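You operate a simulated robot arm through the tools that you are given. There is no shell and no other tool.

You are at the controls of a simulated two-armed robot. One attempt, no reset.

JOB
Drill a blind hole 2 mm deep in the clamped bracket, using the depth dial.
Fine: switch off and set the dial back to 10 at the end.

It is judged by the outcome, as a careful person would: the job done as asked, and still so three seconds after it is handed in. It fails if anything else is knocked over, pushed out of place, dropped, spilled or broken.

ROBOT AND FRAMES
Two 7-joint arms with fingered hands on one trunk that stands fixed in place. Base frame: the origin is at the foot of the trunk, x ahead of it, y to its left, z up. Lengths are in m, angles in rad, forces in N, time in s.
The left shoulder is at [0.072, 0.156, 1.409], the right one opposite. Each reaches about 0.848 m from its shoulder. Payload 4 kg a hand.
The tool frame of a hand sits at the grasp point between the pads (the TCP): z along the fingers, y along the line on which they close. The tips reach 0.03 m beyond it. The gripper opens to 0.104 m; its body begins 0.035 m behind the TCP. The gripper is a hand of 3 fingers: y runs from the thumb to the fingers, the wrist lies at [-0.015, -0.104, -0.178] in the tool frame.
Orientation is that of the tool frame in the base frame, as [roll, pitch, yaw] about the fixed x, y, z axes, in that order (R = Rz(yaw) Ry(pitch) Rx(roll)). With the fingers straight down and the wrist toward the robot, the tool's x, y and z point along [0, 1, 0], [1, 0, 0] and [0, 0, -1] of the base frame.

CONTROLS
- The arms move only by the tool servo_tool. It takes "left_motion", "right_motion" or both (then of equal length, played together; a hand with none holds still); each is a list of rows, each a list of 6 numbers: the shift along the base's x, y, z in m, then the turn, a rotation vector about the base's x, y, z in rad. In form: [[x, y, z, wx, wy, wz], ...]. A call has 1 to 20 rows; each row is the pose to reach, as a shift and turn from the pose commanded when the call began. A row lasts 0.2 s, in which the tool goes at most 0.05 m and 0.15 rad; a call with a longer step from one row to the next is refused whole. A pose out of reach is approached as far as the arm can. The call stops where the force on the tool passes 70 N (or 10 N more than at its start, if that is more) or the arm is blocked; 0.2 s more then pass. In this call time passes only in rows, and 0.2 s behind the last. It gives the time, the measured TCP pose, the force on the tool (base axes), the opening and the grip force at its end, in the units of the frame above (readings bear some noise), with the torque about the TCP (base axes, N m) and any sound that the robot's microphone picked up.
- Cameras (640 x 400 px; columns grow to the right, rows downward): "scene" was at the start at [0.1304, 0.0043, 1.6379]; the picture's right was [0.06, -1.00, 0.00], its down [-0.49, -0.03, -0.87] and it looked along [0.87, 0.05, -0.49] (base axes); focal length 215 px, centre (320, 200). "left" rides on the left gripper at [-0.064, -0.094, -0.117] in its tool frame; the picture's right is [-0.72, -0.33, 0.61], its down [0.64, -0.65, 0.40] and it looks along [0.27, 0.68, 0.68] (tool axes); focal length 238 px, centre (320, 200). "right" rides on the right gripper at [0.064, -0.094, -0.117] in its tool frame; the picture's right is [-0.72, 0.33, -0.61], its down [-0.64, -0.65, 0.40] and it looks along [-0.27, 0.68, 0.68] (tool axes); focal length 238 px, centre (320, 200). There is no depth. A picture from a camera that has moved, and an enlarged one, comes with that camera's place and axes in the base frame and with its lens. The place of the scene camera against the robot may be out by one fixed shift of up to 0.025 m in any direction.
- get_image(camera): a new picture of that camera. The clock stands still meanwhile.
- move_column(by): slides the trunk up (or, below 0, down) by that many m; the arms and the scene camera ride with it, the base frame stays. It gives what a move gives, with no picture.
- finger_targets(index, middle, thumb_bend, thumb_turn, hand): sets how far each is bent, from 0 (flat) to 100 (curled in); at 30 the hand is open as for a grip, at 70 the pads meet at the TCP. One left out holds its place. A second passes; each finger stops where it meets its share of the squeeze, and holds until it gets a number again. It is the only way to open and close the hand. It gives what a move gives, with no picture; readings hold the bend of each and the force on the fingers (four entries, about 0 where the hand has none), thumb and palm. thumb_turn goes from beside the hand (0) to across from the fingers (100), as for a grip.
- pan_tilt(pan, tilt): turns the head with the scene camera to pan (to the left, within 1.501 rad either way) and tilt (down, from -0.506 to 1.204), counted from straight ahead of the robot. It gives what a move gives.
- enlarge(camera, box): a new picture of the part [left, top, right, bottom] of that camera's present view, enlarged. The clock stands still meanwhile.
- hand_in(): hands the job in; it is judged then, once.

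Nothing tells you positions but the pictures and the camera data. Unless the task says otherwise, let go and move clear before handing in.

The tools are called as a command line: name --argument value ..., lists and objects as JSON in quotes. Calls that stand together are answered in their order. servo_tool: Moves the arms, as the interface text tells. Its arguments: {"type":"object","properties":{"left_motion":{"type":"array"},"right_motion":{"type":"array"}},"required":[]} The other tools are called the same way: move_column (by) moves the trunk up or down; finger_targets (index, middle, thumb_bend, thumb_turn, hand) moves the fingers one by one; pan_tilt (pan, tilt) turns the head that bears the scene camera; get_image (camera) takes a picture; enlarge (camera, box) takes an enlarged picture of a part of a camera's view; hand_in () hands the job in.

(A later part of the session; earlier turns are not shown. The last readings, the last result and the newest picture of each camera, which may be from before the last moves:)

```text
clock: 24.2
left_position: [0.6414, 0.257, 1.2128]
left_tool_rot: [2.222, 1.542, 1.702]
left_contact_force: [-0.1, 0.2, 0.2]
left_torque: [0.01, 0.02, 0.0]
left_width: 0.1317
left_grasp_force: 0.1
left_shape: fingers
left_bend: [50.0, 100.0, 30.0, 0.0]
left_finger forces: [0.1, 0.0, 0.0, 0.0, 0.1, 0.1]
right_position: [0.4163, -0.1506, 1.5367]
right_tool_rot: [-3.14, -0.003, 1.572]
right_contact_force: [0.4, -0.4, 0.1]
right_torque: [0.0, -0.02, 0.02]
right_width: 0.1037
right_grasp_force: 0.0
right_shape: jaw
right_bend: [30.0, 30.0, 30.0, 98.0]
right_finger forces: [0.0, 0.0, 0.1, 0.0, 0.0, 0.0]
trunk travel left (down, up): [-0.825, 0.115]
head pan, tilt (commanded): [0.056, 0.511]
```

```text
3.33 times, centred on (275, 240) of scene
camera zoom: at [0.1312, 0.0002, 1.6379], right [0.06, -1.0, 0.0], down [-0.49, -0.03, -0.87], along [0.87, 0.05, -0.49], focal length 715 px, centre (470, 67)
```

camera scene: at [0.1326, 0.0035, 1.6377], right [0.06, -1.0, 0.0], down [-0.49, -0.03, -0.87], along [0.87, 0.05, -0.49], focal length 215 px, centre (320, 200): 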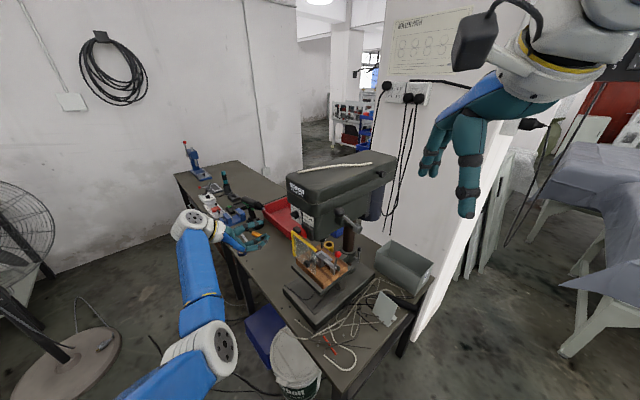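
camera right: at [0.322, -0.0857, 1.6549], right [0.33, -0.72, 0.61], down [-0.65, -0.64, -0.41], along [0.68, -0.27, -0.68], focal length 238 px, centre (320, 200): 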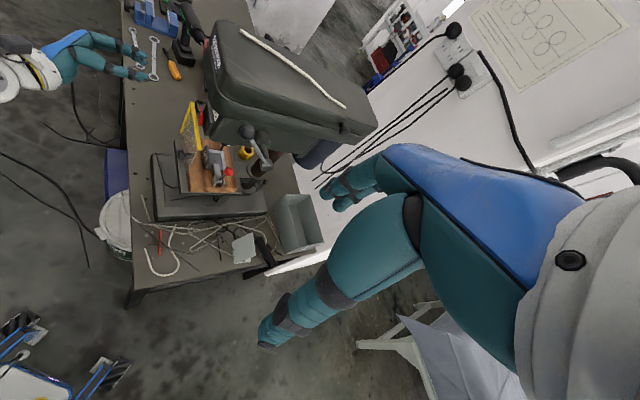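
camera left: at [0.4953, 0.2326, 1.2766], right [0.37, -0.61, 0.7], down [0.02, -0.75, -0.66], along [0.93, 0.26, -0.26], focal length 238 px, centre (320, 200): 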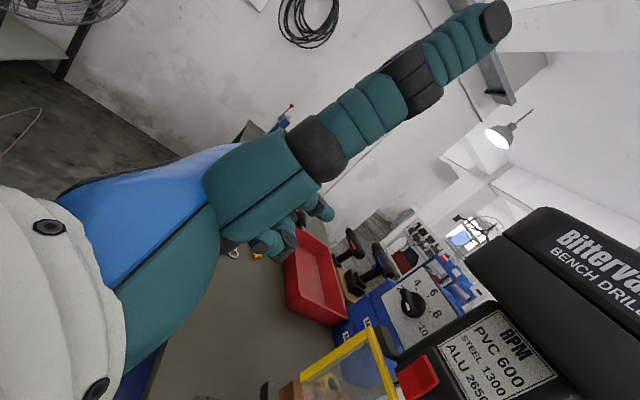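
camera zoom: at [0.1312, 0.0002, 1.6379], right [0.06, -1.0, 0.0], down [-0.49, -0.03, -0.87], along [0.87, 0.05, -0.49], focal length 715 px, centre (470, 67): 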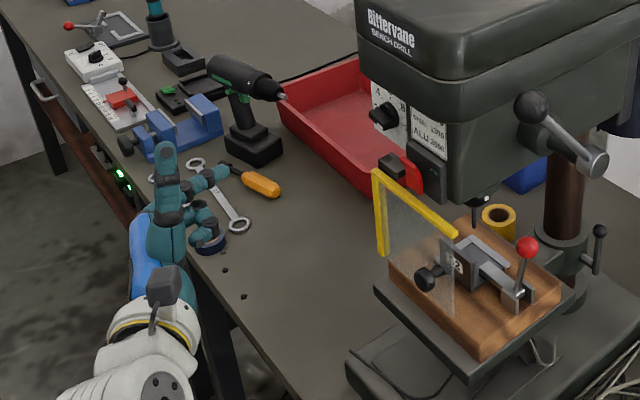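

With the thumb beside the hand it sticks up toward the head; I'll fold it in instead so only the index projects.

finger_targets --hand "left" --index 45 --middle 100 --thumb_bend 90 --thumb_turn 100

get_image --camera "left"

enlarge --camera "scene" --box '[210, 200, 330, 300]'

```text
clock: 25.2
left_position: [0.643, 0.2591, 1.2134]
left_tool_rot: [2.134, 1.544, 1.614]
left_contact_force: [-0.1, 0.2, -0.2]
left_torque: [-0.02, 0.01, -0.02]
left_width: 0.014
left_grasp_force: 0.1
left_shape: fingers
left_bend: [44.0, 100.0, 90.0, 100.0]
left_finger forces: [0.1, 0.0, 0.0, 0.0, 0.0, 0.1]
right_position: [0.418, -0.148, 1.5368]
right_tool_rot: [-3.141, -0.002, 1.57]
right_contact_force: [1.0, 0.4, 0.1]
right_torque: [-0.02, 0.01, -0.04]
right_width: 0.1035
right_grasp_force: 0.1
right_shape: jaw
right_bend: [30.0, 30.0, 30.0, 98.0]
right_finger forces: [0.0, 0.1, 0.0, 0.0, 0.0, 0.1]
trunk travel left (down, up): [-0.825, 0.115]
head pan, tilt (commanded): [0.056, 0.511]
```

```text
taken
camera left: at [0.4955, 0.2342, 1.277], right [0.37, -0.61, 0.7], down [0.02, -0.75, -0.66], along [0.93, 0.26, -0.26], focal length 238 px, centre (320, 200)
```

left: 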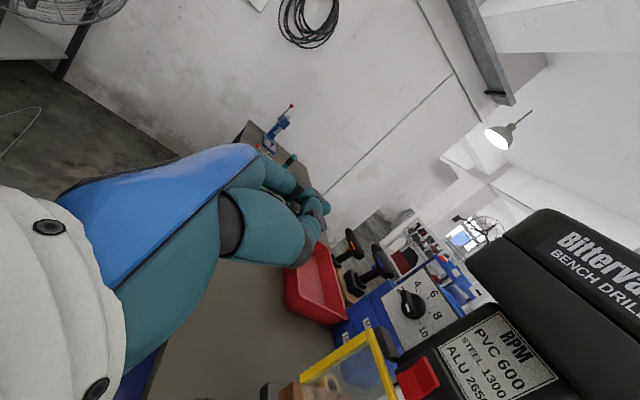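

```text
4.00 times, centred on (270, 250) of scene
camera zoom: at [0.1311, 0.0025, 1.6379], right [0.06, -1.0, 0.0], down [-0.49, -0.03, -0.87], along [0.87, 0.05, -0.49], focal length 858 px, centre (520, 0)
```

zoom: 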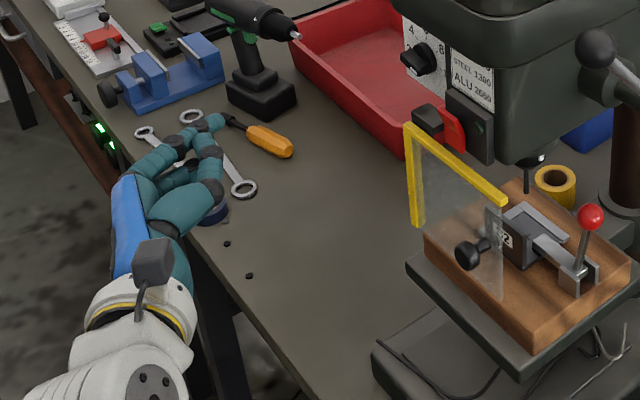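

The index is hidden behind the folded thumb. The thumb would be easier to see and use as the pusher, so I'll curl both fingers and leave the thumb out.

finger_targets --hand "left" --index 100 --middle 100 --thumb_bend 40 --thumb_turn 100

get_image --camera "left"

enlarge --camera "scene" --box '[210, 200, 330, 300]'

```text
clock: 26.2
left_position: [0.6426, 0.2587, 1.2139]
left_tool_rot: [2.078, 1.544, 1.557]
left_contact_force: [-0.3, 0.2, 0.6]
left_torque: [-0.03, 0.0, 0.0]
left_width: 0.0601
left_grasp_force: 0.0
left_shape: fingers
left_bend: [100.0, 100.0, 40.0, 99.0]
left_finger forces: [0.1, 0.1, 0.0, 0.0, 0.0, 0.0]
right_position: [0.4157, -0.1481, 1.5384]
right_tool_rot: [-3.141, -0.001, 1.572]
right_contact_force: [0.0, -0.7, 0.8]
right_torque: [0.01, -0.01, 0.0]
right_width: 0.1038
right_grasp_force: 0.1
right_shape: jaw
right_bend: [30.0, 30.0, 30.0, 98.0]
right_finger forces: [0.0, 0.1, 0.1, 0.0, 0.0, 0.1]
trunk travel left (down, up): [-0.825, 0.115]
head pan, tilt (commanded): [0.056, 0.511]
```

```text
taken
camera left: at [0.4956, 0.2342, 1.2774], right [0.37, -0.61, 0.7], down [0.03, -0.75, -0.66], along [0.93, 0.26, -0.26], focal length 238 px, centre (320, 200)
```

left: 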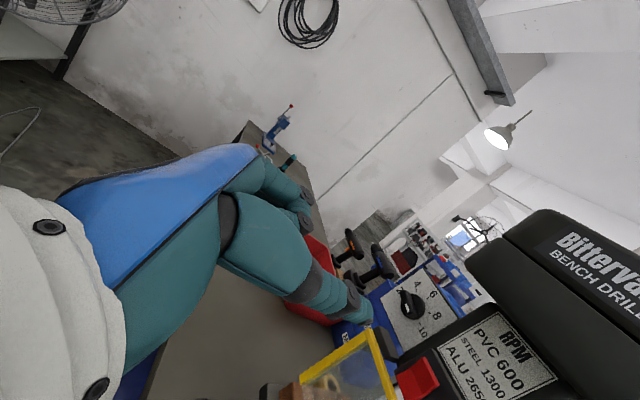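

```text
4.00 times, centred on (270, 250) of scene
camera zoom: at [0.1311, 0.0025, 1.6379], right [0.06, -1.0, 0.0], down [-0.49, -0.03, -0.87], along [0.87, 0.05, -0.49], focal length 858 px, centre (520, 0)
```

zoom: 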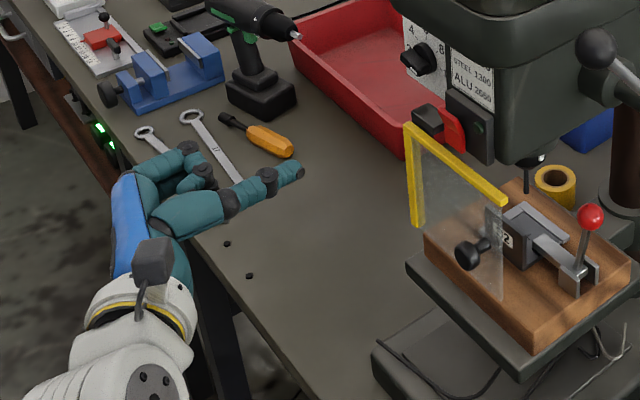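

The thumb now projects as a pusher, its tip about 62 mm to the right of the TCP. I'll bring the thumb tip to about 5 cm in front of the plate, slightly above-left of the knob, and check.

servo_tool --left_motion '[[0.04, -0.003, 0, 0, 0, 0], [0.08, -0.007, 0, 0, 0, 0], [0.12, -0.01, 0.001, 0, 0, 0], [0.15, -0.013, 0.001, 0, 0, 0], [0.165, -0.014, 0.001, 0, 0, 0]]'

get_image --camera "left"

enlarge --camera "scene" --box '[250, 180, 350, 260]'

```text
clock: 27.4
left_position: [0.808, 0.2384, 1.2128]
left_tool_rot: [-2.555, 1.567, -3.081]
left_contact_force: [-0.1, -0.9, -0.5]
left_torque: [-0.04, 0.0, 0.02]
left_width: 0.06
left_grasp_force: 0.0
left_shape: fingers
left_bend: [100.0, 100.0, 40.0, 99.0]
left_finger forces: [0.0, 0.1, 0.0, 0.0, 0.0, 0.0]
right_position: [0.4168, -0.1467, 1.5385]
right_tool_rot: [-3.141, -0.002, 1.57]
right_contact_force: [-0.6, -1.2, 0.3]
right_torque: [-0.02, -0.05, -0.01]
right_width: 0.1037
right_grasp_force: 0.2
right_shape: jaw
right_bend: [30.0, 30.0, 30.0, 98.0]
right_finger forces: [0.0, 0.1, 0.0, 0.0, 0.0, 0.0]
trunk travel left (down, up): [-0.825, 0.115]
head pan, tilt (commanded): [0.056, 0.511]
```

```text
taken
camera left: at [0.6609, 0.2153, 1.2769], right [0.37, -0.59, 0.72], down [0.02, -0.77, -0.64], along [0.93, 0.25, -0.27], focal length 238 px, centre (320, 200)
```

left: 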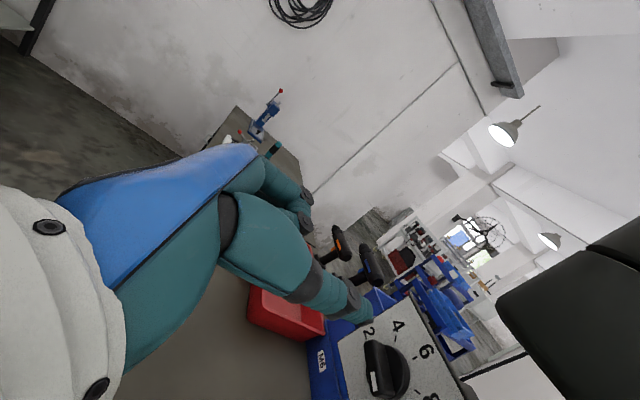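

```text
5.00 times, centred on (300, 220) of scene
camera zoom: at [0.1327, 0.0031, 1.6377], right [0.06, -1.0, 0.0], down [-0.49, -0.03, -0.87], along [0.87, 0.05, -0.49], focal length 1073 px, centre (420, 100)
```

zoom: 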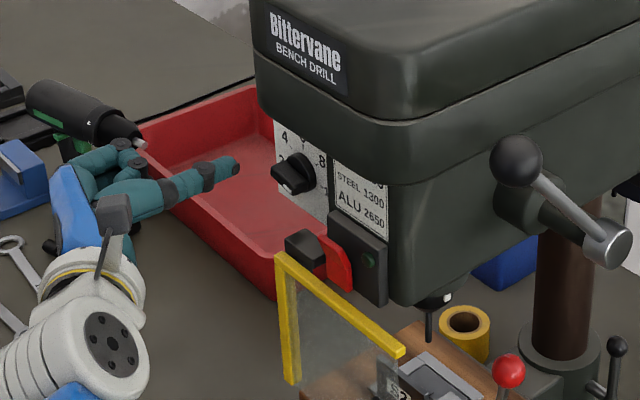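

enlarge --camera "left" --box '[330, 290, 480, 400]'

enlarge --camera "scene" --box '[275, 195, 335, 235]'

```text
3.64 times, centred on (405, 345) of left
camera zoom: at [0.6609, 0.2153, 1.2769], right [0.37, -0.59, 0.72], down [0.02, -0.77, -0.64], along [0.93, 0.25, -0.27], focal length 867 px, centre (11, -327)
```

zoom: 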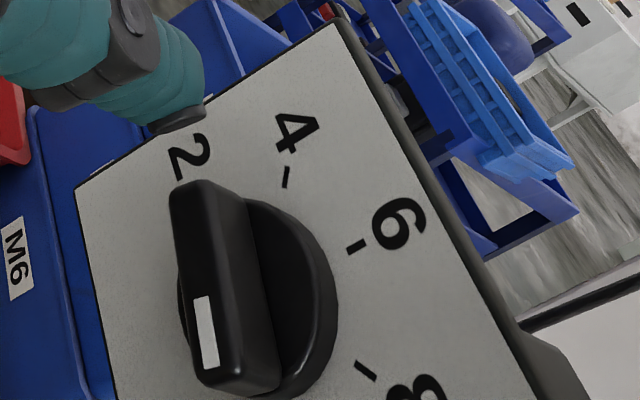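

```text
10.00 times, centred on (305, 215) of scene
camera zoom: at [0.1327, 0.0031, 1.6377], right [0.06, -1.0, 0.0], down [-0.49, -0.03, -0.87], along [0.87, 0.05, -0.49], focal length 2146 px, centre (470, 50)
```

zoom: 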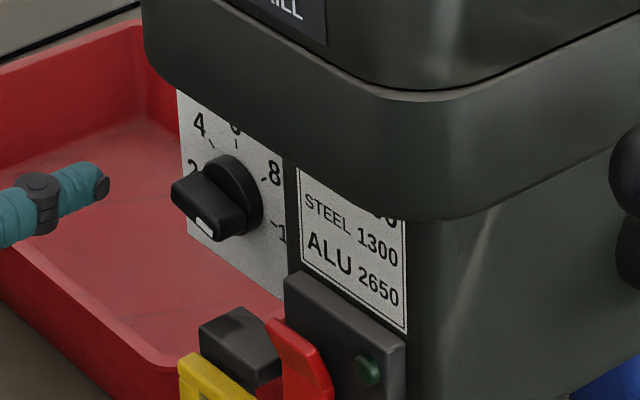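

The dial position is confirmed from this close view. I'll do a null move to get a settled pose reading.

servo_tool --left_motion '[[0, 0, 0, 0, 0, 0]]'

enlarge --camera "left" --box '[300, 250, 450, 400]'

```text
clock: 27.8
left_position: [0.8065, 0.2375, 1.2154]
left_tool_rot: [2.999, 1.569, 2.474]
left_contact_force: [-0.1, -0.3, 0.6]
left_torque: [0.02, 0.01, -0.02]
left_width: 0.06
left_grasp_force: 0.1
left_shape: fingers
left_bend: [100.0, 100.0, 40.0, 99.0]
left_finger forces: [0.1, 0.0, 0.0, 0.0, 0.0, 0.0]
right_position: [0.4163, -0.1485, 1.5387]
right_tool_rot: [3.141, -0.003, 1.572]
right_contact_force: [0.5, 0.2, -0.2]
right_torque: [0.02, 0.01, -0.03]
right_width: 0.1037
right_grasp_force: 0.2
right_shape: jaw
right_bend: [30.0, 30.0, 30.0, 98.0]
right_finger forces: [0.1, 0.1, 0.0, 0.0, 0.1, 0.1]
trunk travel left (down, up): [-0.825, 0.115]
head pan, tilt (commanded): [0.056, 0.511]
```

```text
2.67 times, centred on (375, 325) of left
camera zoom: at [0.6597, 0.215, 1.2776], right [0.37, -0.59, 0.72], down [0.02, -0.77, -0.64], along [0.93, 0.25, -0.27], focal length 636 px, centre (173, -133)
```

zoom: 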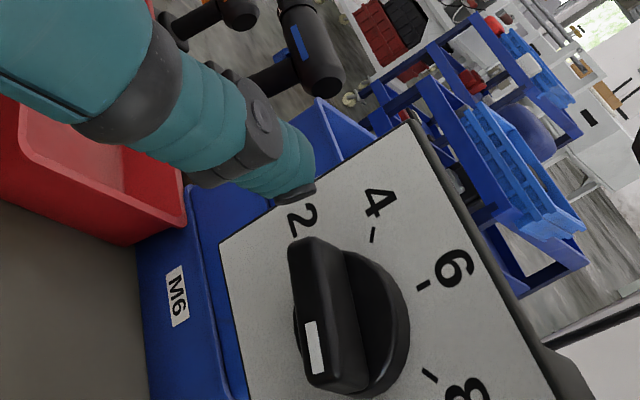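

The thumb tip is about 4–5 cm off the plate and just above the knob. I'll raise it 6 mm and go in along the panel normal in small steps to find the plate by touch.

servo_tool --left_motion '[[0, 0, 0.006, 0, 0, 0], [0.007, -0.007, 0.006, 0, 0, 0], [0.014, -0.014, 0.006, 0, 0, 0], [0.0205, -0.0205, 0.006, 0, 0, 0]]'

enlarge --camera "left" --box '[300, 250, 450, 400]'

enlarge --camera "scene" --box '[275, 195, 335, 235]'

```text
clock: 28.8
left_position: [0.8294, 0.2155, 1.2198]
left_tool_rot: [-1.564, 1.57, -2.088]
left_contact_force: [0.1, 0.0, -0.6]
left_torque: [0.0, 0.0, 0.01]
left_width: 0.0603
left_grasp_force: 0.0
left_shape: fingers
left_bend: [100.0, 100.0, 40.0, 99.0]
left_finger forces: [0.1, 0.0, 0.0, 0.1, 0.0, 0.0]
right_position: [0.4167, -0.1479, 1.5363]
right_tool_rot: [3.141, -0.002, 1.571]
right_contact_force: [-0.3, 0.1, -0.5]
right_torque: [-0.02, 0.01, 0.02]
right_width: 0.1034
right_grasp_force: 0.1
right_shape: jaw
right_bend: [30.0, 30.0, 30.0, 98.0]
right_finger forces: [0.0, 0.1, 0.0, 0.0, 0.1, 0.0]
trunk travel left (down, up): [-0.825, 0.115]
head pan, tilt (commanded): [0.056, 0.511]
```

```text
2.67 times, centred on (375, 325) of left
camera zoom: at [0.6816, 0.194, 1.2834], right [0.37, -0.59, 0.72], down [0.02, -0.77, -0.64], along [0.93, 0.25, -0.27], focal length 636 px, centre (173, -133)
```

zoom: 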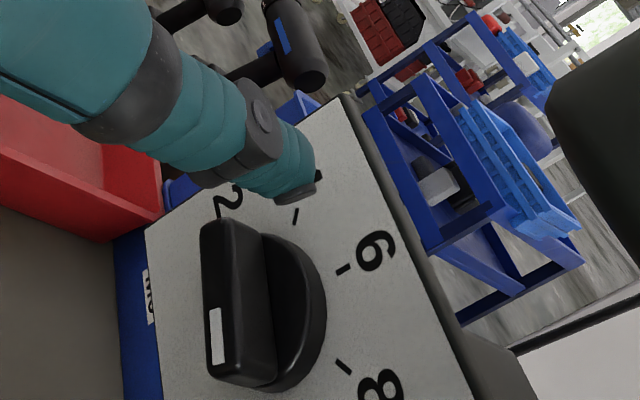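

```text
10.00 times, centred on (305, 215) of scene
camera zoom: at [0.1325, 0.0019, 1.6377], right [0.06, -1.0, 0.0], down [-0.49, -0.03, -0.87], along [0.87, 0.05, -0.49], focal length 2146 px, centre (470, 50)
```

zoom: 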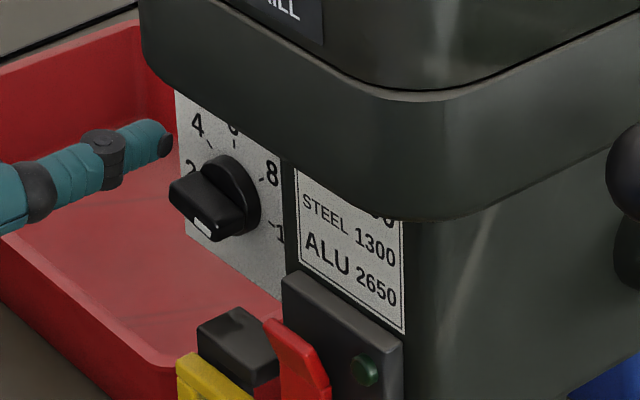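

No contact yet. I'll continue in finer steps.

servo_tool --left_motion '[[0.0025, -0.0025, 0, 0, 0, 0], [0.005, -0.005, 0, 0, 0, 0], [0.0075, -0.0075, 0, 0, 0, 0]]'

enlarge --camera "scene" --box '[275, 195, 335, 235]'

```text
clock: 29.6
left_position: [0.8361, 0.2088, 1.2199]
left_tool_rot: [-3.087, 1.57, 2.671]
left_contact_force: [-0.1, -0.2, -0.4]
left_torque: [0.03, -0.01, 0.01]
left_width: 0.0602
left_grasp_force: 0.0
left_shape: fingers
left_bend: [100.0, 100.0, 40.0, 99.0]
left_finger forces: [0.1, 0.1, 0.0, 0.0, 0.0, 0.1]
right_position: [0.4157, -0.1489, 1.5374]
right_tool_rot: [-3.139, -0.001, 1.571]
right_contact_force: [0.2, -0.7, -0.5]
right_torque: [0.03, 0.01, 0.01]
right_width: 0.1036
right_grasp_force: 0.2
right_shape: jaw
right_bend: [30.0, 30.0, 30.0, 98.0]
right_finger forces: [0.0, 0.0, 0.0, 0.1, 0.0, 0.0]
trunk travel left (down, up): [-0.825, 0.115]
head pan, tilt (commanded): [0.056, 0.511]
```

```text
10.00 times, centred on (305, 215) of scene
camera zoom: at [0.1324, 0.0021, 1.6378], right [0.06, -1.0, 0.0], down [-0.49, -0.03, -0.87], along [0.87, 0.05, -0.49], focal length 2146 px, centre (470, 50)
```

zoom: 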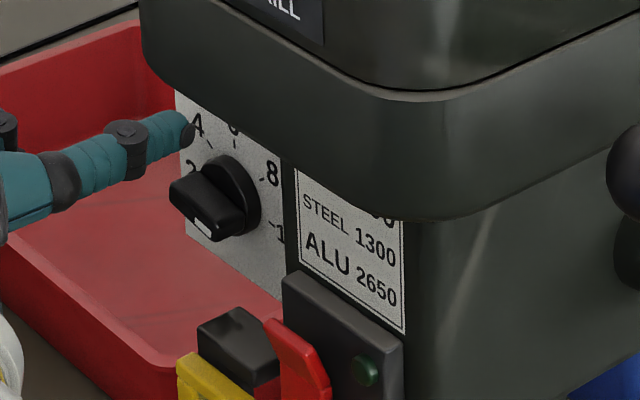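

servo_tool --left_motion '[[0.0015, -0.0015, 0, 0, 0, 0], [0.003, -0.003, 0, 0, 0, 0], [0.0045, -0.0045, 0, 0, 0, 0]]'

enlarge --camera "left" --box '[300, 250, 450, 400]'

```text
clock: 30.4
left_position: [0.8404, 0.2055, 1.2188]
left_tool_rot: [2.936, 1.569, 2.411]
left_contact_force: [0.1, -0.1, -0.5]
left_torque: [0.02, 0.03, 0.0]
left_width: 0.0604
left_grasp_force: 0.1
left_shape: fingers
left_bend: [100.0, 100.0, 40.0, 99.0]
left_finger forces: [0.0, 0.0, 0.1, 0.1, 0.0, 0.0]
right_position: [0.4169, -0.1492, 1.5375]
right_tool_rot: [-3.139, -0.001, 1.57]
right_contact_force: [-0.5, 0.1, -0.7]
right_torque: [-0.02, 0.0, 0.0]
right_width: 0.1037
right_grasp_force: 0.1
right_shape: jaw
right_bend: [30.0, 30.0, 30.0, 98.0]
right_finger forces: [0.0, 0.1, 0.0, 0.0, 0.0, 0.0]
trunk travel left (down, up): [-0.825, 0.115]
head pan, tilt (commanded): [0.056, 0.511]
```

```text
2.67 times, centred on (375, 325) of left
camera zoom: at [0.6934, 0.1824, 1.2829], right [0.37, -0.59, 0.72], down [0.02, -0.77, -0.64], along [0.93, 0.25, -0.27], focal length 636 px, centre (173, -133)
```

zoom: 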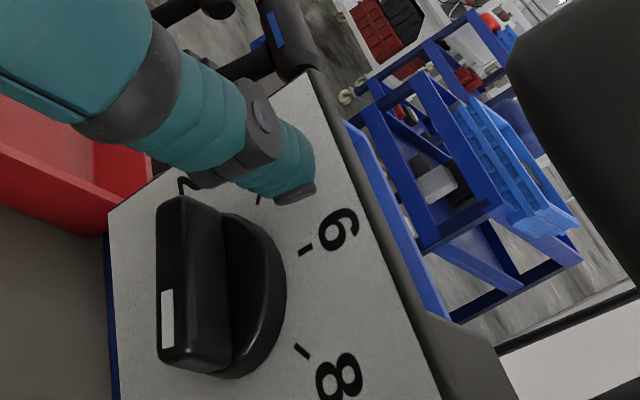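

servo_tool --left_motion '[[0.0014, -0.0014, 0, 0, 0, 0], [0.0028, -0.0028, 0, 0, 0, 0]]'

enlarge --camera "scene" --box '[275, 195, 335, 235]'

```text
clock: 31.0
left_position: [0.8424, 0.2014, 1.2183]
left_tool_rot: [2.498, 1.569, 1.975]
left_contact_force: [-0.1, -0.1, 0.1]
left_torque: [0.0, -0.02, 0.03]
left_width: 0.0603
left_grasp_force: 0.0
left_shape: fingers
left_bend: [100.0, 100.0, 40.0, 99.0]
left_finger forces: [0.0, 0.1, 0.0, 0.0, 0.1, 0.1]
right_position: [0.4174, -0.1485, 1.5371]
right_tool_rot: [-3.138, -0.001, 1.571]
right_contact_force: [0.6, 0.0, -1.0]
right_torque: [-0.01, 0.03, 0.02]
right_width: 0.1039
right_grasp_force: 0.0
right_shape: jaw
right_bend: [30.0, 30.0, 30.0, 98.0]
right_finger forces: [0.0, 0.0, 0.1, 0.0, 0.0, 0.1]
trunk travel left (down, up): [-0.825, 0.115]
head pan, tilt (commanded): [0.056, 0.511]
```

```text
10.00 times, centred on (305, 215) of scene
camera zoom: at [0.1324, 0.0021, 1.6378], right [0.06, -1.0, 0.0], down [-0.49, -0.03, -0.87], along [0.87, 0.05, -0.49], focal length 2146 px, centre (470, 50)
```

zoom: 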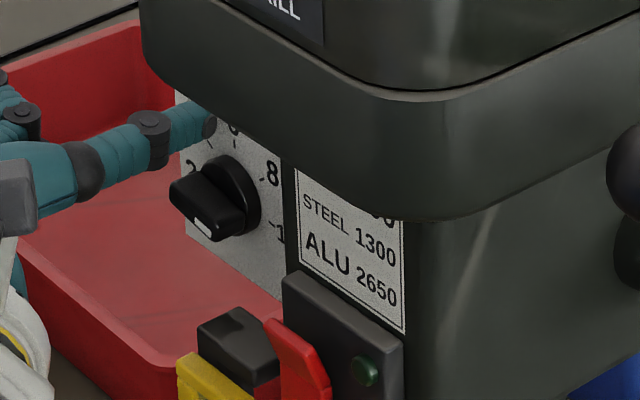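

servo_tool --left_motion '[[0.0012, -0.0012, 0, 0, 0, 0], [0.0024, -0.0024, 0, 0, 0, 0]]'

servo_tool --left_motion '[[0.0007, -0.0007, 0, 0, 0, 0], [0.0014, -0.0014, 0, 0, 0, 0]]'

enlarge --camera "left" --box '[300, 250, 450, 400]'

```text
clock: 31.6
left_position: [0.8456, 0.2015, 1.2199]
left_tool_rot: [-2.298, 1.568, -2.822]
left_contact_force: [-0.1, 0.4, -0.1]
left_torque: [-0.01, -0.02, -0.03]
left_width: 0.0608
left_grasp_force: 0.7
left_shape: fingers
left_bend: [100.0, 100.0, 40.0, 99.0]
left_finger forces: [0.1, 0.0, 0.1, 0.0, 0.4, 0.0]
right_position: [0.4159, -0.1478, 1.5368]
right_tool_rot: [3.142, -0.001, 1.571]
right_contact_force: [-0.5, 0.3, 0.3]
right_torque: [-0.01, -0.02, 0.02]
right_width: 0.1036
right_grasp_force: 0.0
right_shape: jaw
right_bend: [30.0, 30.0, 30.0, 98.0]
right_finger forces: [0.0, 0.1, 0.0, 0.0, 0.1, 0.0]
trunk travel left (down, up): [-0.825, 0.115]
head pan, tilt (commanded): [0.056, 0.511]
```

```text
clock: 32.2
left_position: [0.846, 0.1995, 1.2203]
left_tool_rot: [0.198, 1.57, -0.326]
left_contact_force: [-3.0, 3.0, -1.4]
left_torque: [0.03, 0.0, -0.22]
left_width: 0.0605
left_grasp_force: 2.0
left_shape: fingers
left_bend: [100.0, 100.0, 40.0, 99.0]
left_finger forces: [0.1, 0.0, 0.0, 0.1, 4.5, 0.0]
right_position: [0.4153, -0.1467, 1.5385]
right_tool_rot: [3.141, 0.0, 1.57]
right_contact_force: [-0.4, -0.6, 0.1]
right_torque: [-0.02, 0.03, 0.02]
right_width: 0.1035
right_grasp_force: 0.1
right_shape: jaw
right_bend: [30.0, 30.0, 30.0, 98.0]
right_finger forces: [0.0, 0.1, 0.0, 0.0, 0.0, 0.0]
trunk travel left (down, up): [-0.825, 0.115]
head pan, tilt (commanded): [0.056, 0.511]
```

```text
2.67 times, centred on (375, 325) of left
camera zoom: at [0.6988, 0.1778, 1.2839], right [0.37, -0.59, 0.72], down [0.02, -0.77, -0.64], along [0.93, 0.25, -0.27], focal length 636 px, centre (173, -133)
```

zoom: 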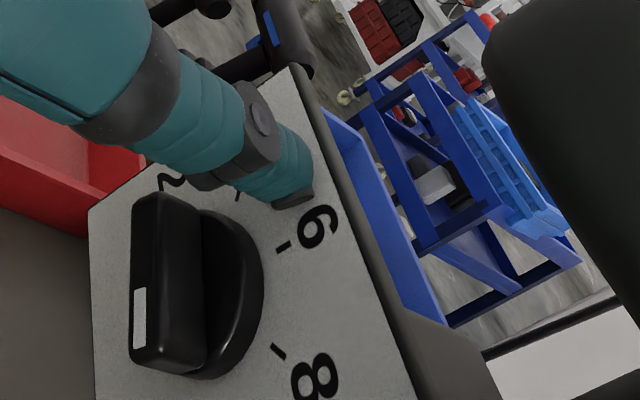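

Contact with the plate found (about 4.5 N on the thumb), which fixes the depth. I'll back off 11 mm so the tip clears the disc but overlaps the bar, then come down to the bar.

servo_tool --left_motion '[[-0.004, 0.004, 0, 0, 0, 0], [-0.0078, 0.0078, 0, 0, 0, 0], [-0.0078, 0.0078, -0.004, 0, 0, 0], [-0.0078, 0.0078, -0.008, 0, 0, 0], [-0.0078, 0.0078, -0.011, 0, 0, 0]]'

enlarge --camera "left" --box '[300, 250, 450, 400]'

enlarge --camera "scene" --box '[275, 195, 335, 235]'

```text
clock: 33.4
left_position: [0.8392, 0.2052, 1.2099]
left_tool_rot: [2.424, 1.569, 1.9]
left_contact_force: [0.2, 0.0, -0.9]
left_torque: [0.04, 0.01, -0.01]
left_width: 0.0602
left_grasp_force: 0.0
left_shape: fingers
left_bend: [100.0, 100.0, 40.0, 99.0]
left_finger forces: [0.0, 0.0, 0.1, 0.0, 0.0, 0.0]
right_position: [0.4163, -0.1487, 1.538]
right_tool_rot: [-3.14, 0.0, 1.57]
right_contact_force: [1.0, -0.9, -0.5]
right_torque: [-0.02, -0.02, -0.02]
right_width: 0.1034
right_grasp_force: 0.1
right_shape: jaw
right_bend: [30.0, 30.0, 30.0, 98.0]
right_finger forces: [0.1, 0.0, 0.0, 0.0, 0.1, 0.1]
trunk travel left (down, up): [-0.825, 0.115]
head pan, tilt (commanded): [0.056, 0.511]
```

```text
2.67 times, centred on (375, 325) of left
camera zoom: at [0.6923, 0.1837, 1.2722], right [0.37, -0.59, 0.72], down [0.02, -0.77, -0.64], along [0.93, 0.25, -0.27], focal length 636 px, centre (173, -133)
```

zoom: 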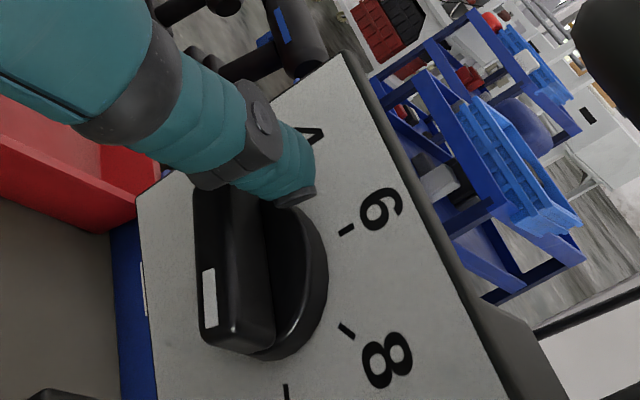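

```text
10.00 times, centred on (305, 215) of scene
camera zoom: at [0.1325, 0.0023, 1.6377], right [0.06, -1.0, 0.0], down [-0.49, -0.03, -0.87], along [0.87, 0.05, -0.49], focal length 2146 px, centre (470, 50)
```

zoom: 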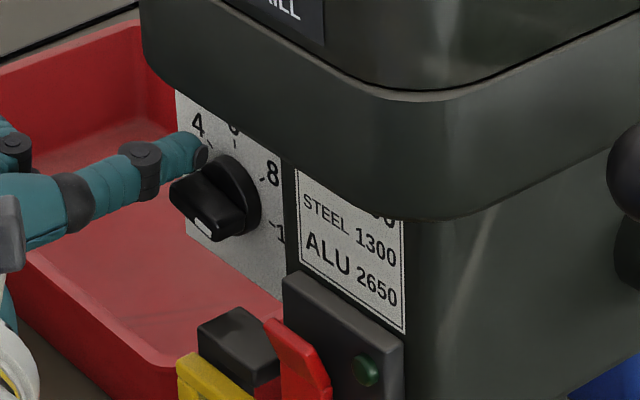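

The thumb sits just above the left end of the bar. I'll sweep it counterclockwise around the knob axis (first ~60°), then check.

servo_tool --left_motion '[[0, 0, -0.0049, 0, 0, 0], [0.0017, 0.0017, -0.0062, 0, 0, 0], [0.0033, 0.0033, -0.0079, 0, 0, 0], [0.0046, 0.0046, -0.01, 0, 0, 0], [0.0057, 0.0057, -0.0125, 0, 0, 0], [0.0065, 0.0065, -0.0151, 0, 0, 0], [0.0069, 0.0069, -0.0179, 0, 0, 0]]'

enlarge --camera "left" --box '[300, 250, 450, 400]'

enlarge --camera "scene" --box '[275, 195, 335, 235]'

```text
clock: 35.0
left_position: [0.8466, 0.2124, 1.1909]
left_tool_rot: [2.744, 1.567, 2.218]
left_contact_force: [0.5, 0.0, 0.6]
left_torque: [0.0, -0.01, 0.02]
left_width: 0.0605
left_grasp_force: 0.1
left_shape: fingers
left_bend: [100.0, 100.0, 40.0, 99.0]
left_finger forces: [0.0, 0.0, 0.1, 0.1, 0.0, 0.0]
right_position: [0.4162, -0.1484, 1.5377]
right_tool_rot: [3.142, -0.001, 1.572]
right_contact_force: [-0.2, -0.2, -0.8]
right_torque: [0.01, -0.04, -0.01]
right_width: 0.1036
right_grasp_force: 0.0
right_shape: jaw
right_bend: [30.0, 30.0, 30.0, 98.0]
right_finger forces: [0.0, 0.1, 0.1, 0.0, 0.1, 0.1]
trunk travel left (down, up): [-0.825, 0.115]
head pan, tilt (commanded): [0.056, 0.511]
```

```text
2.67 times, centred on (375, 325) of left
camera zoom: at [0.6991, 0.1908, 1.2544], right [0.37, -0.59, 0.72], down [0.02, -0.77, -0.64], along [0.93, 0.25, -0.27], focal length 636 px, centre (173, -133)
```

zoom: 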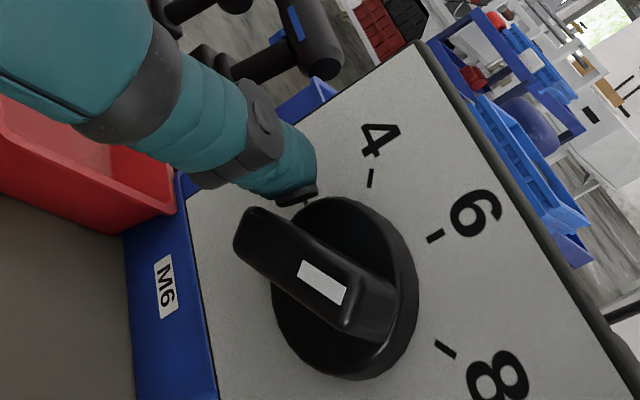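

```text
10.00 times, centred on (305, 215) of scene
camera zoom: at [0.1321, 0.0025, 1.6378], right [0.06, -1.0, 0.0], down [-0.49, -0.03, -0.87], along [0.87, 0.05, -0.49], focal length 2146 px, centre (470, 50)
```

zoom: 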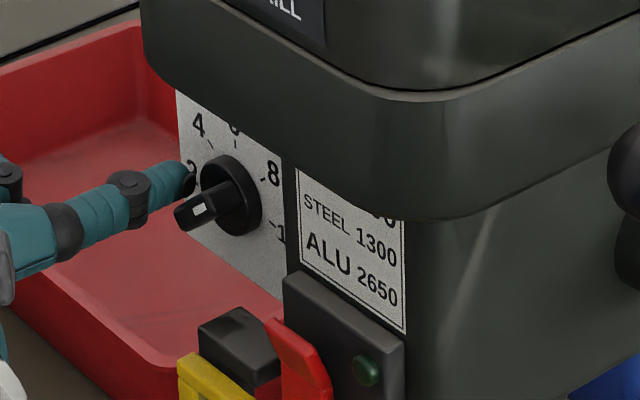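

The knob turned easily to about 8, lagging slightly behind my sweep. I'll continue around the left side toward the bottom.

servo_tool --left_motion '[[0.0001, 0.0001, -0.0029, 0, 0, 0], [-0.0002, -0.0002, -0.0057, 0, 0, 0], [-0.0008, -0.0008, -0.0084, 0, 0, 0], [-0.0017, -0.0017, -0.011, 0, 0, 0], [-0.003, -0.003, -0.0132, 0, 0, 0], [-0.0045, -0.0045, -0.0151, 0, 0, 0], [-0.0062, -0.0062, -0.0167, 0, 0, 0]]'

enlarge --camera "left" --box '[300, 250, 450, 400]'

enlarge --camera "scene" --box '[275, 195, 335, 235]'

```text
clock: 36.6
left_position: [0.8403, 0.2072, 1.1745]
left_tool_rot: [-2.687, 1.569, 3.075]
left_contact_force: [-0.4, 0.7, -0.3]
left_torque: [0.0, 0.01, 0.0]
left_width: 0.06
left_grasp_force: 1.1
left_shape: fingers
left_bend: [100.0, 100.0, 40.0, 99.0]
left_finger forces: [0.0, 0.0, 0.1, 0.0, 0.5, 0.1]
right_position: [0.4162, -0.1479, 1.5383]
right_tool_rot: [-3.139, -0.002, 1.571]
right_contact_force: [0.7, -0.1, 0.1]
right_torque: [0.0, 0.03, -0.01]
right_width: 0.1036
right_grasp_force: 0.0
right_shape: jaw
right_bend: [30.0, 30.0, 30.0, 98.0]
right_finger forces: [0.0, 0.0, 0.1, 0.0, 0.0, 0.1]
trunk travel left (down, up): [-0.825, 0.115]
head pan, tilt (commanded): [0.056, 0.511]
```

```text
2.67 times, centred on (375, 325) of left
camera zoom: at [0.6927, 0.1851, 1.2374], right [0.37, -0.59, 0.72], down [0.02, -0.77, -0.64], along [0.93, 0.25, -0.27], focal length 636 px, centre (173, -133)
```

zoom: 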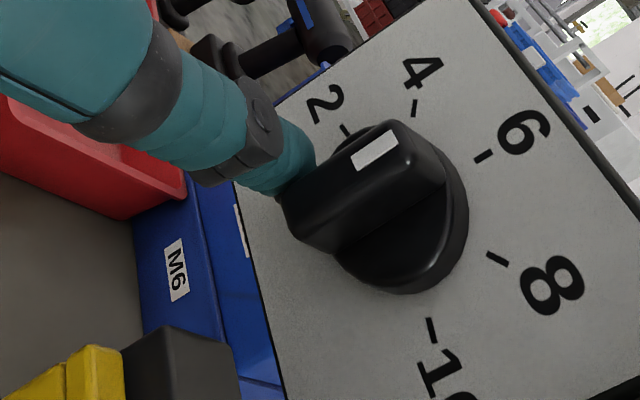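

```text
10.00 times, centred on (305, 215) of scene
camera zoom: at [0.1323, 0.0025, 1.6378], right [0.06, -1.0, 0.0], down [-0.49, -0.03, -0.87], along [0.87, 0.05, -0.49], focal length 2146 px, centre (470, 50)
```

zoom: 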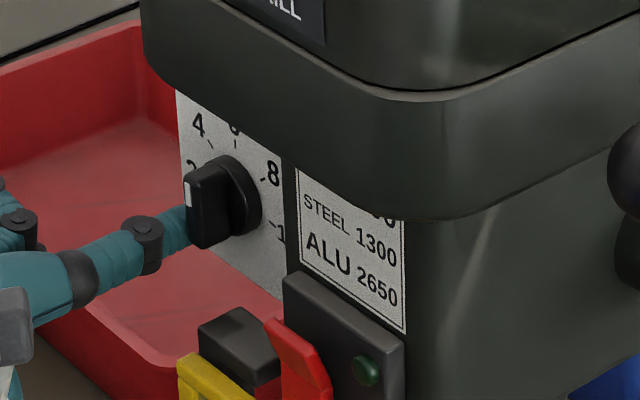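

The bar is now near vertical (about 6); the thumb is pushing at its lower end. I'll shift slightly inward along the bar and keep sweeping under the knob to the right.

servo_tool --left_motion '[[-0.0011, -0.0011, 0.002, 0, 0, 0], [-0.0025, -0.0025, 0.0032, 0, 0, 0], [-0.0039, -0.0039, 0.0032, 0, 0, 0], [-0.0053, -0.0053, 0.0026, 0, 0, 0], [-0.0069, -0.0069, 0.0019, 0, 0, 0], [-0.0085, -0.0085, 0.0016, 0, 0, 0]]'

enlarge --camera "left" --box '[300, 250, 450, 400]'

enlarge --camera "scene" --box '[275, 195, 335, 235]'

```text
clock: 38.0
left_position: [0.8312, 0.1993, 1.1748]
left_tool_rot: [-2.596, 1.568, -3.118]
left_contact_force: [2.1, 0.8, -0.8]
left_torque: [0.07, -0.05, 0.06]
left_width: 0.0596
left_grasp_force: 1.5
left_shape: fingers
left_bend: [100.0, 100.0, 41.0, 99.0]
left_finger forces: [0.0, 0.0, 0.1, 0.0, 2.2, 0.0]
right_position: [0.4173, -0.1477, 1.5378]
right_tool_rot: [-3.14, -0.002, 1.571]
right_contact_force: [0.2, 0.2, -0.3]
right_torque: [0.01, 0.01, -0.02]
right_width: 0.1035
right_grasp_force: 0.2
right_shape: jaw
right_bend: [30.0, 30.0, 30.0, 98.0]
right_finger forces: [0.0, 0.0, 0.0, 0.0, 0.1, 0.0]
trunk travel left (down, up): [-0.825, 0.115]
head pan, tilt (commanded): [0.056, 0.511]
```

```text
2.67 times, centred on (375, 325) of left
camera zoom: at [0.6847, 0.1769, 1.2386], right [0.37, -0.59, 0.72], down [0.02, -0.77, -0.64], along [0.93, 0.25, -0.27], focal length 636 px, centre (173, -133)
```

zoom: 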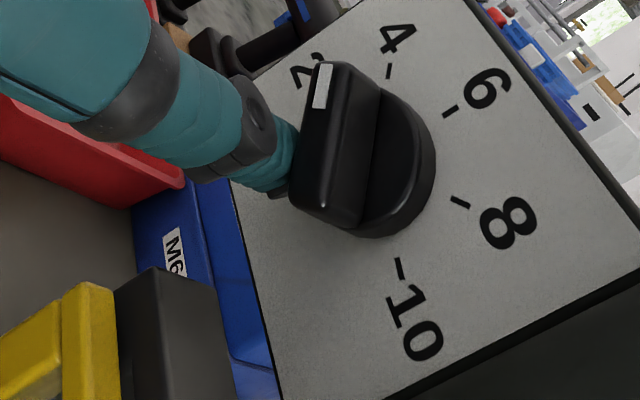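

```text
10.00 times, centred on (305, 215) of scene
camera zoom: at [0.1332, 0.0033, 1.6377], right [0.06, -1.0, 0.0], down [-0.49, -0.03, -0.87], along [0.87, 0.05, -0.49], focal length 2146 px, centre (470, 50)
```

zoom: 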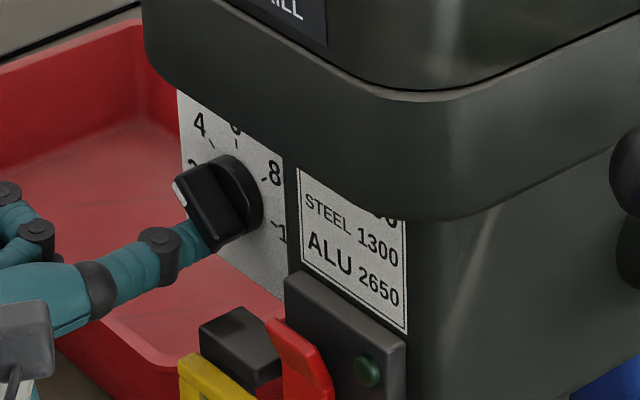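

Now about 4 (pointer ~130°). I'll continue to about 180° and check again.

servo_tool --left_motion '[[-0.0008, -0.0008, 0.0005, 0, 0, 0], [-0.0026, -0.0026, 0.0008, 0, 0, 0], [-0.0044, -0.0044, 0.0016, 0, 0, 0], [-0.006, -0.006, 0.0028, 0, 0, 0], [-0.0074, -0.0074, 0.0044, 0, 0, 0]]'

enlarge --camera "left" --box '[300, 250, 450, 400]'

enlarge --camera "scene" --box '[275, 195, 335, 235]'

```text
clock: 39.2
left_position: [0.8242, 0.1917, 1.1796]
left_tool_rot: [2.922, 1.566, 2.399]
left_contact_force: [0.3, 0.2, -2.4]
left_torque: [0.07, 0.01, 0.05]
left_width: 0.0596
left_grasp_force: 1.5
left_shape: fingers
left_bend: [100.0, 100.0, 41.0, 100.0]
left_finger forces: [0.0, 0.0, 0.0, 0.0, 1.8, 0.0]
right_position: [0.4165, -0.1482, 1.5378]
right_tool_rot: [-3.139, -0.001, 1.57]
right_contact_force: [0.6, -0.1, 0.8]
right_torque: [-0.02, 0.03, 0.0]
right_width: 0.1035
right_grasp_force: 0.1
right_shape: jaw
right_bend: [30.0, 30.0, 30.0, 98.0]
right_finger forces: [0.0, 0.0, 0.0, 0.0, 0.0, 0.0]
trunk travel left (down, up): [-0.825, 0.115]
head pan, tilt (commanded): [0.056, 0.511]
```

```text
2.67 times, centred on (375, 325) of left
camera zoom: at [0.6774, 0.169, 1.2427], right [0.37, -0.59, 0.72], down [0.02, -0.77, -0.64], along [0.93, 0.25, -0.27], focal length 636 px, centre (173, -133)
```

zoom: 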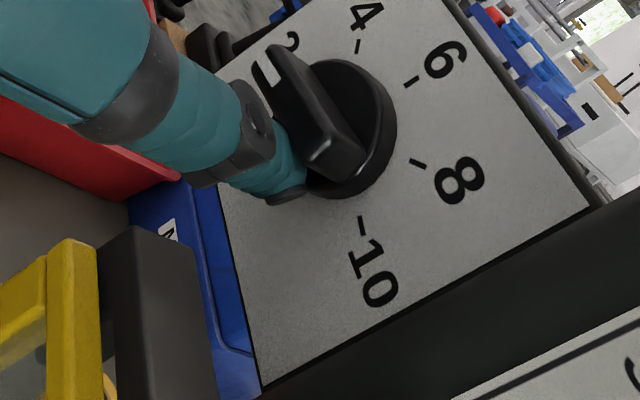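

```text
10.00 times, centred on (305, 215) of scene
camera zoom: at [0.1332, 0.0027, 1.6376], right [0.06, -1.0, 0.0], down [-0.49, -0.03, -0.87], along [0.87, 0.05, -0.49], focal length 2146 px, centre (470, 50)
```

zoom: 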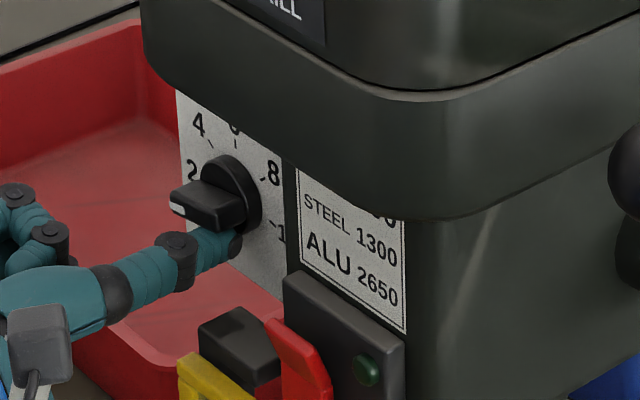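

The pointer is close to 2. I'll zoom in to judge how exactly it lines up.

enlarge --camera "left" --box '[330, 250, 420, 310]'

enlarge --camera "scene" --box '[290, 200, 315, 225]'

```text
6.67 times, centred on (375, 280) of left
camera zoom: at [0.6774, 0.169, 1.2427], right [0.37, -0.59, 0.72], down [0.02, -0.77, -0.64], along [0.93, 0.25, -0.27], focal length 1589 px, centre (-47, -333)
```

zoom: 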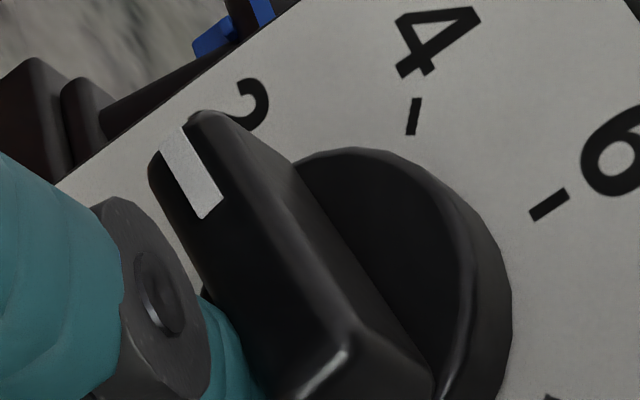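

```text
16.00 times, centred on (302, 212) of scene
camera zoom: at [0.1332, 0.0027, 1.6376], right [0.06, -1.0, 0.0], down [-0.49, -0.03, -0.87], along [0.87, 0.05, -0.49], focal length 3433 px, centre (600, 0)
```

zoom: 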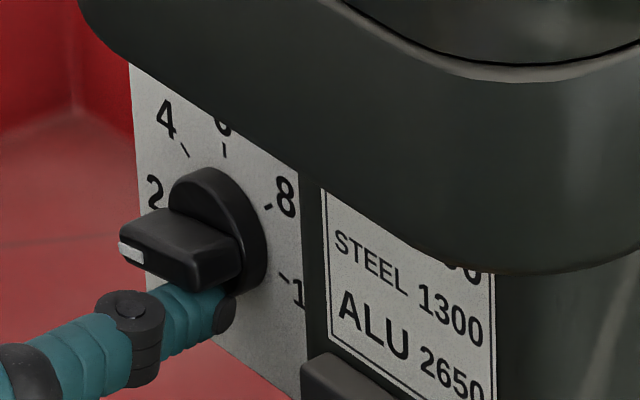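

By projection the pointer is at about 191–194° versus the 2 mark at 195°. I'll ease the thumb away and back off to check with a clear view.

servo_tool --left_motion '[[0, 0, -0.003, 0, 0, 0], [-0.01, 0.01, -0.003, 0, 0, 0], [-0.03, 0.03, -0.003, 0, 0, 0], [-0.05, 0.05, -0.003, 0, 0, 0], [-0.07, 0.07, 0.0, 0, 0, 0]]'

get_image --camera "left"

enlarge --camera "scene" --box '[290, 200, 315, 225]'

```text
clock: 40.4
left_position: [0.7523, 0.2616, 1.1806]
left_tool_rot: [2.313, 1.569, 1.787]
left_contact_force: [-0.4, 0.8, 0.8]
left_torque: [0.01, 0.01, -0.04]
left_width: 0.0604
left_grasp_force: 0.1
left_shape: fingers
left_bend: [100.0, 100.0, 40.0, 99.0]
left_finger forces: [0.0, 0.0, 0.0, 0.0, 0.0, 0.0]
right_position: [0.4146, -0.1472, 1.5371]
right_tool_rot: [-3.141, -0.002, 1.572]
right_contact_force: [0.5, 0.0, 0.2]
right_torque: [-0.01, 0.02, -0.03]
right_width: 0.1037
right_grasp_force: 0.0
right_shape: jaw
right_bend: [30.0, 30.0, 30.0, 98.0]
right_finger forces: [0.0, 0.0, 0.0, 0.0, 0.0, 0.0]
trunk travel left (down, up): [-0.825, 0.115]
head pan, tilt (commanded): [0.056, 0.511]
```

```text
taken
camera left: at [0.6056, 0.2396, 1.2441], right [0.37, -0.59, 0.72], down [0.02, -0.77, -0.64], along [0.93, 0.25, -0.27], focal length 238 px, centre (320, 200)
```

left: 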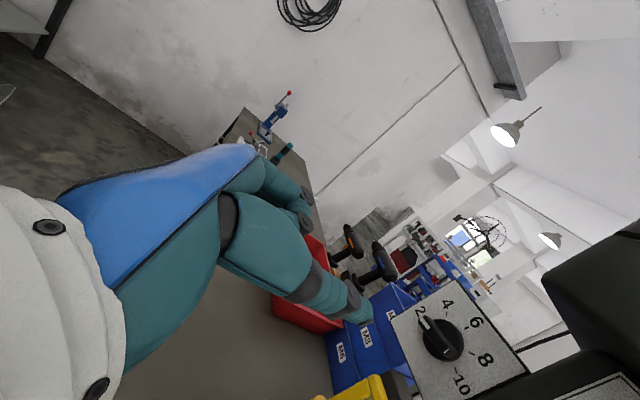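

```text
16.00 times, centred on (302, 212) of scene
camera zoom: at [0.1307, 0.0037, 1.6379], right [0.06, -1.0, 0.0], down [-0.49, -0.03, -0.87], along [0.87, 0.05, -0.49], focal length 3433 px, centre (600, 0)
```

zoom: 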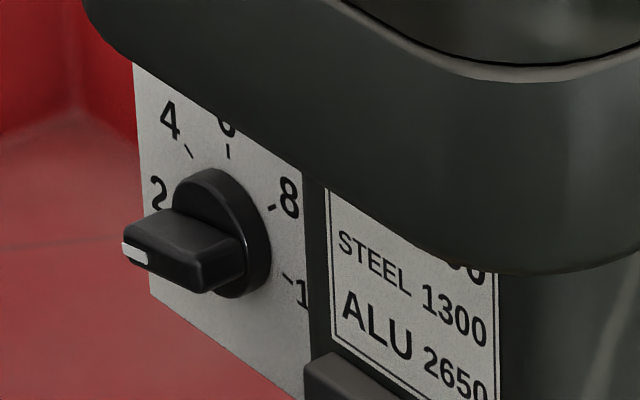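

enlarge --camera "left" --box '[395, 280, 505, 400]'

enlarge --camera "left" --box '[405, 295, 485, 375]'

```text
3.33 times, centred on (450, 340) of left
camera zoom: at [0.6056, 0.2396, 1.2441], right [0.37, -0.59, 0.72], down [0.02, -0.77, -0.64], along [0.93, 0.25, -0.27], focal length 794 px, centre (-113, -267)
```

zoom: 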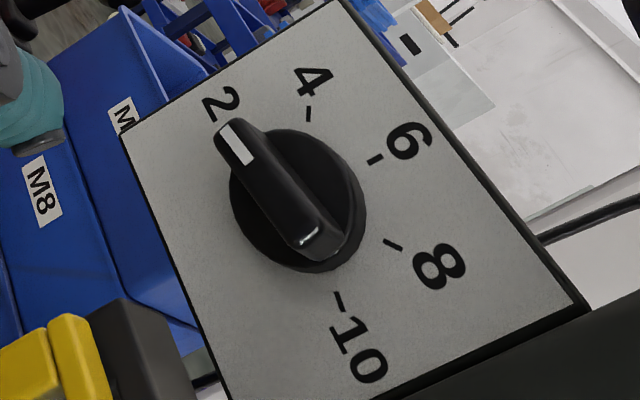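

```text
5.00 times, centred on (445, 335) of left
camera zoom: at [0.6056, 0.2396, 1.2441], right [0.37, -0.59, 0.72], down [0.02, -0.77, -0.64], along [0.93, 0.25, -0.27], focal length 1192 px, centre (-305, -475)
```

zoom: 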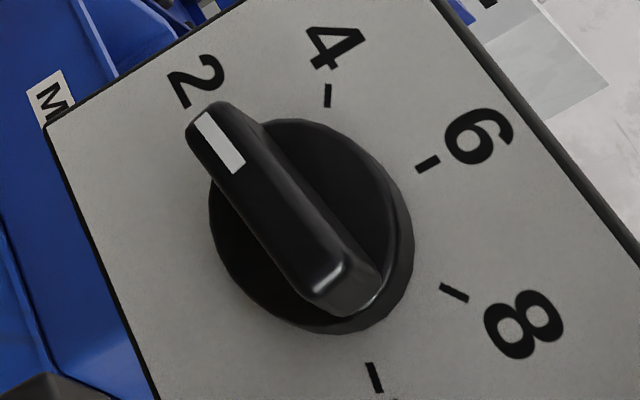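

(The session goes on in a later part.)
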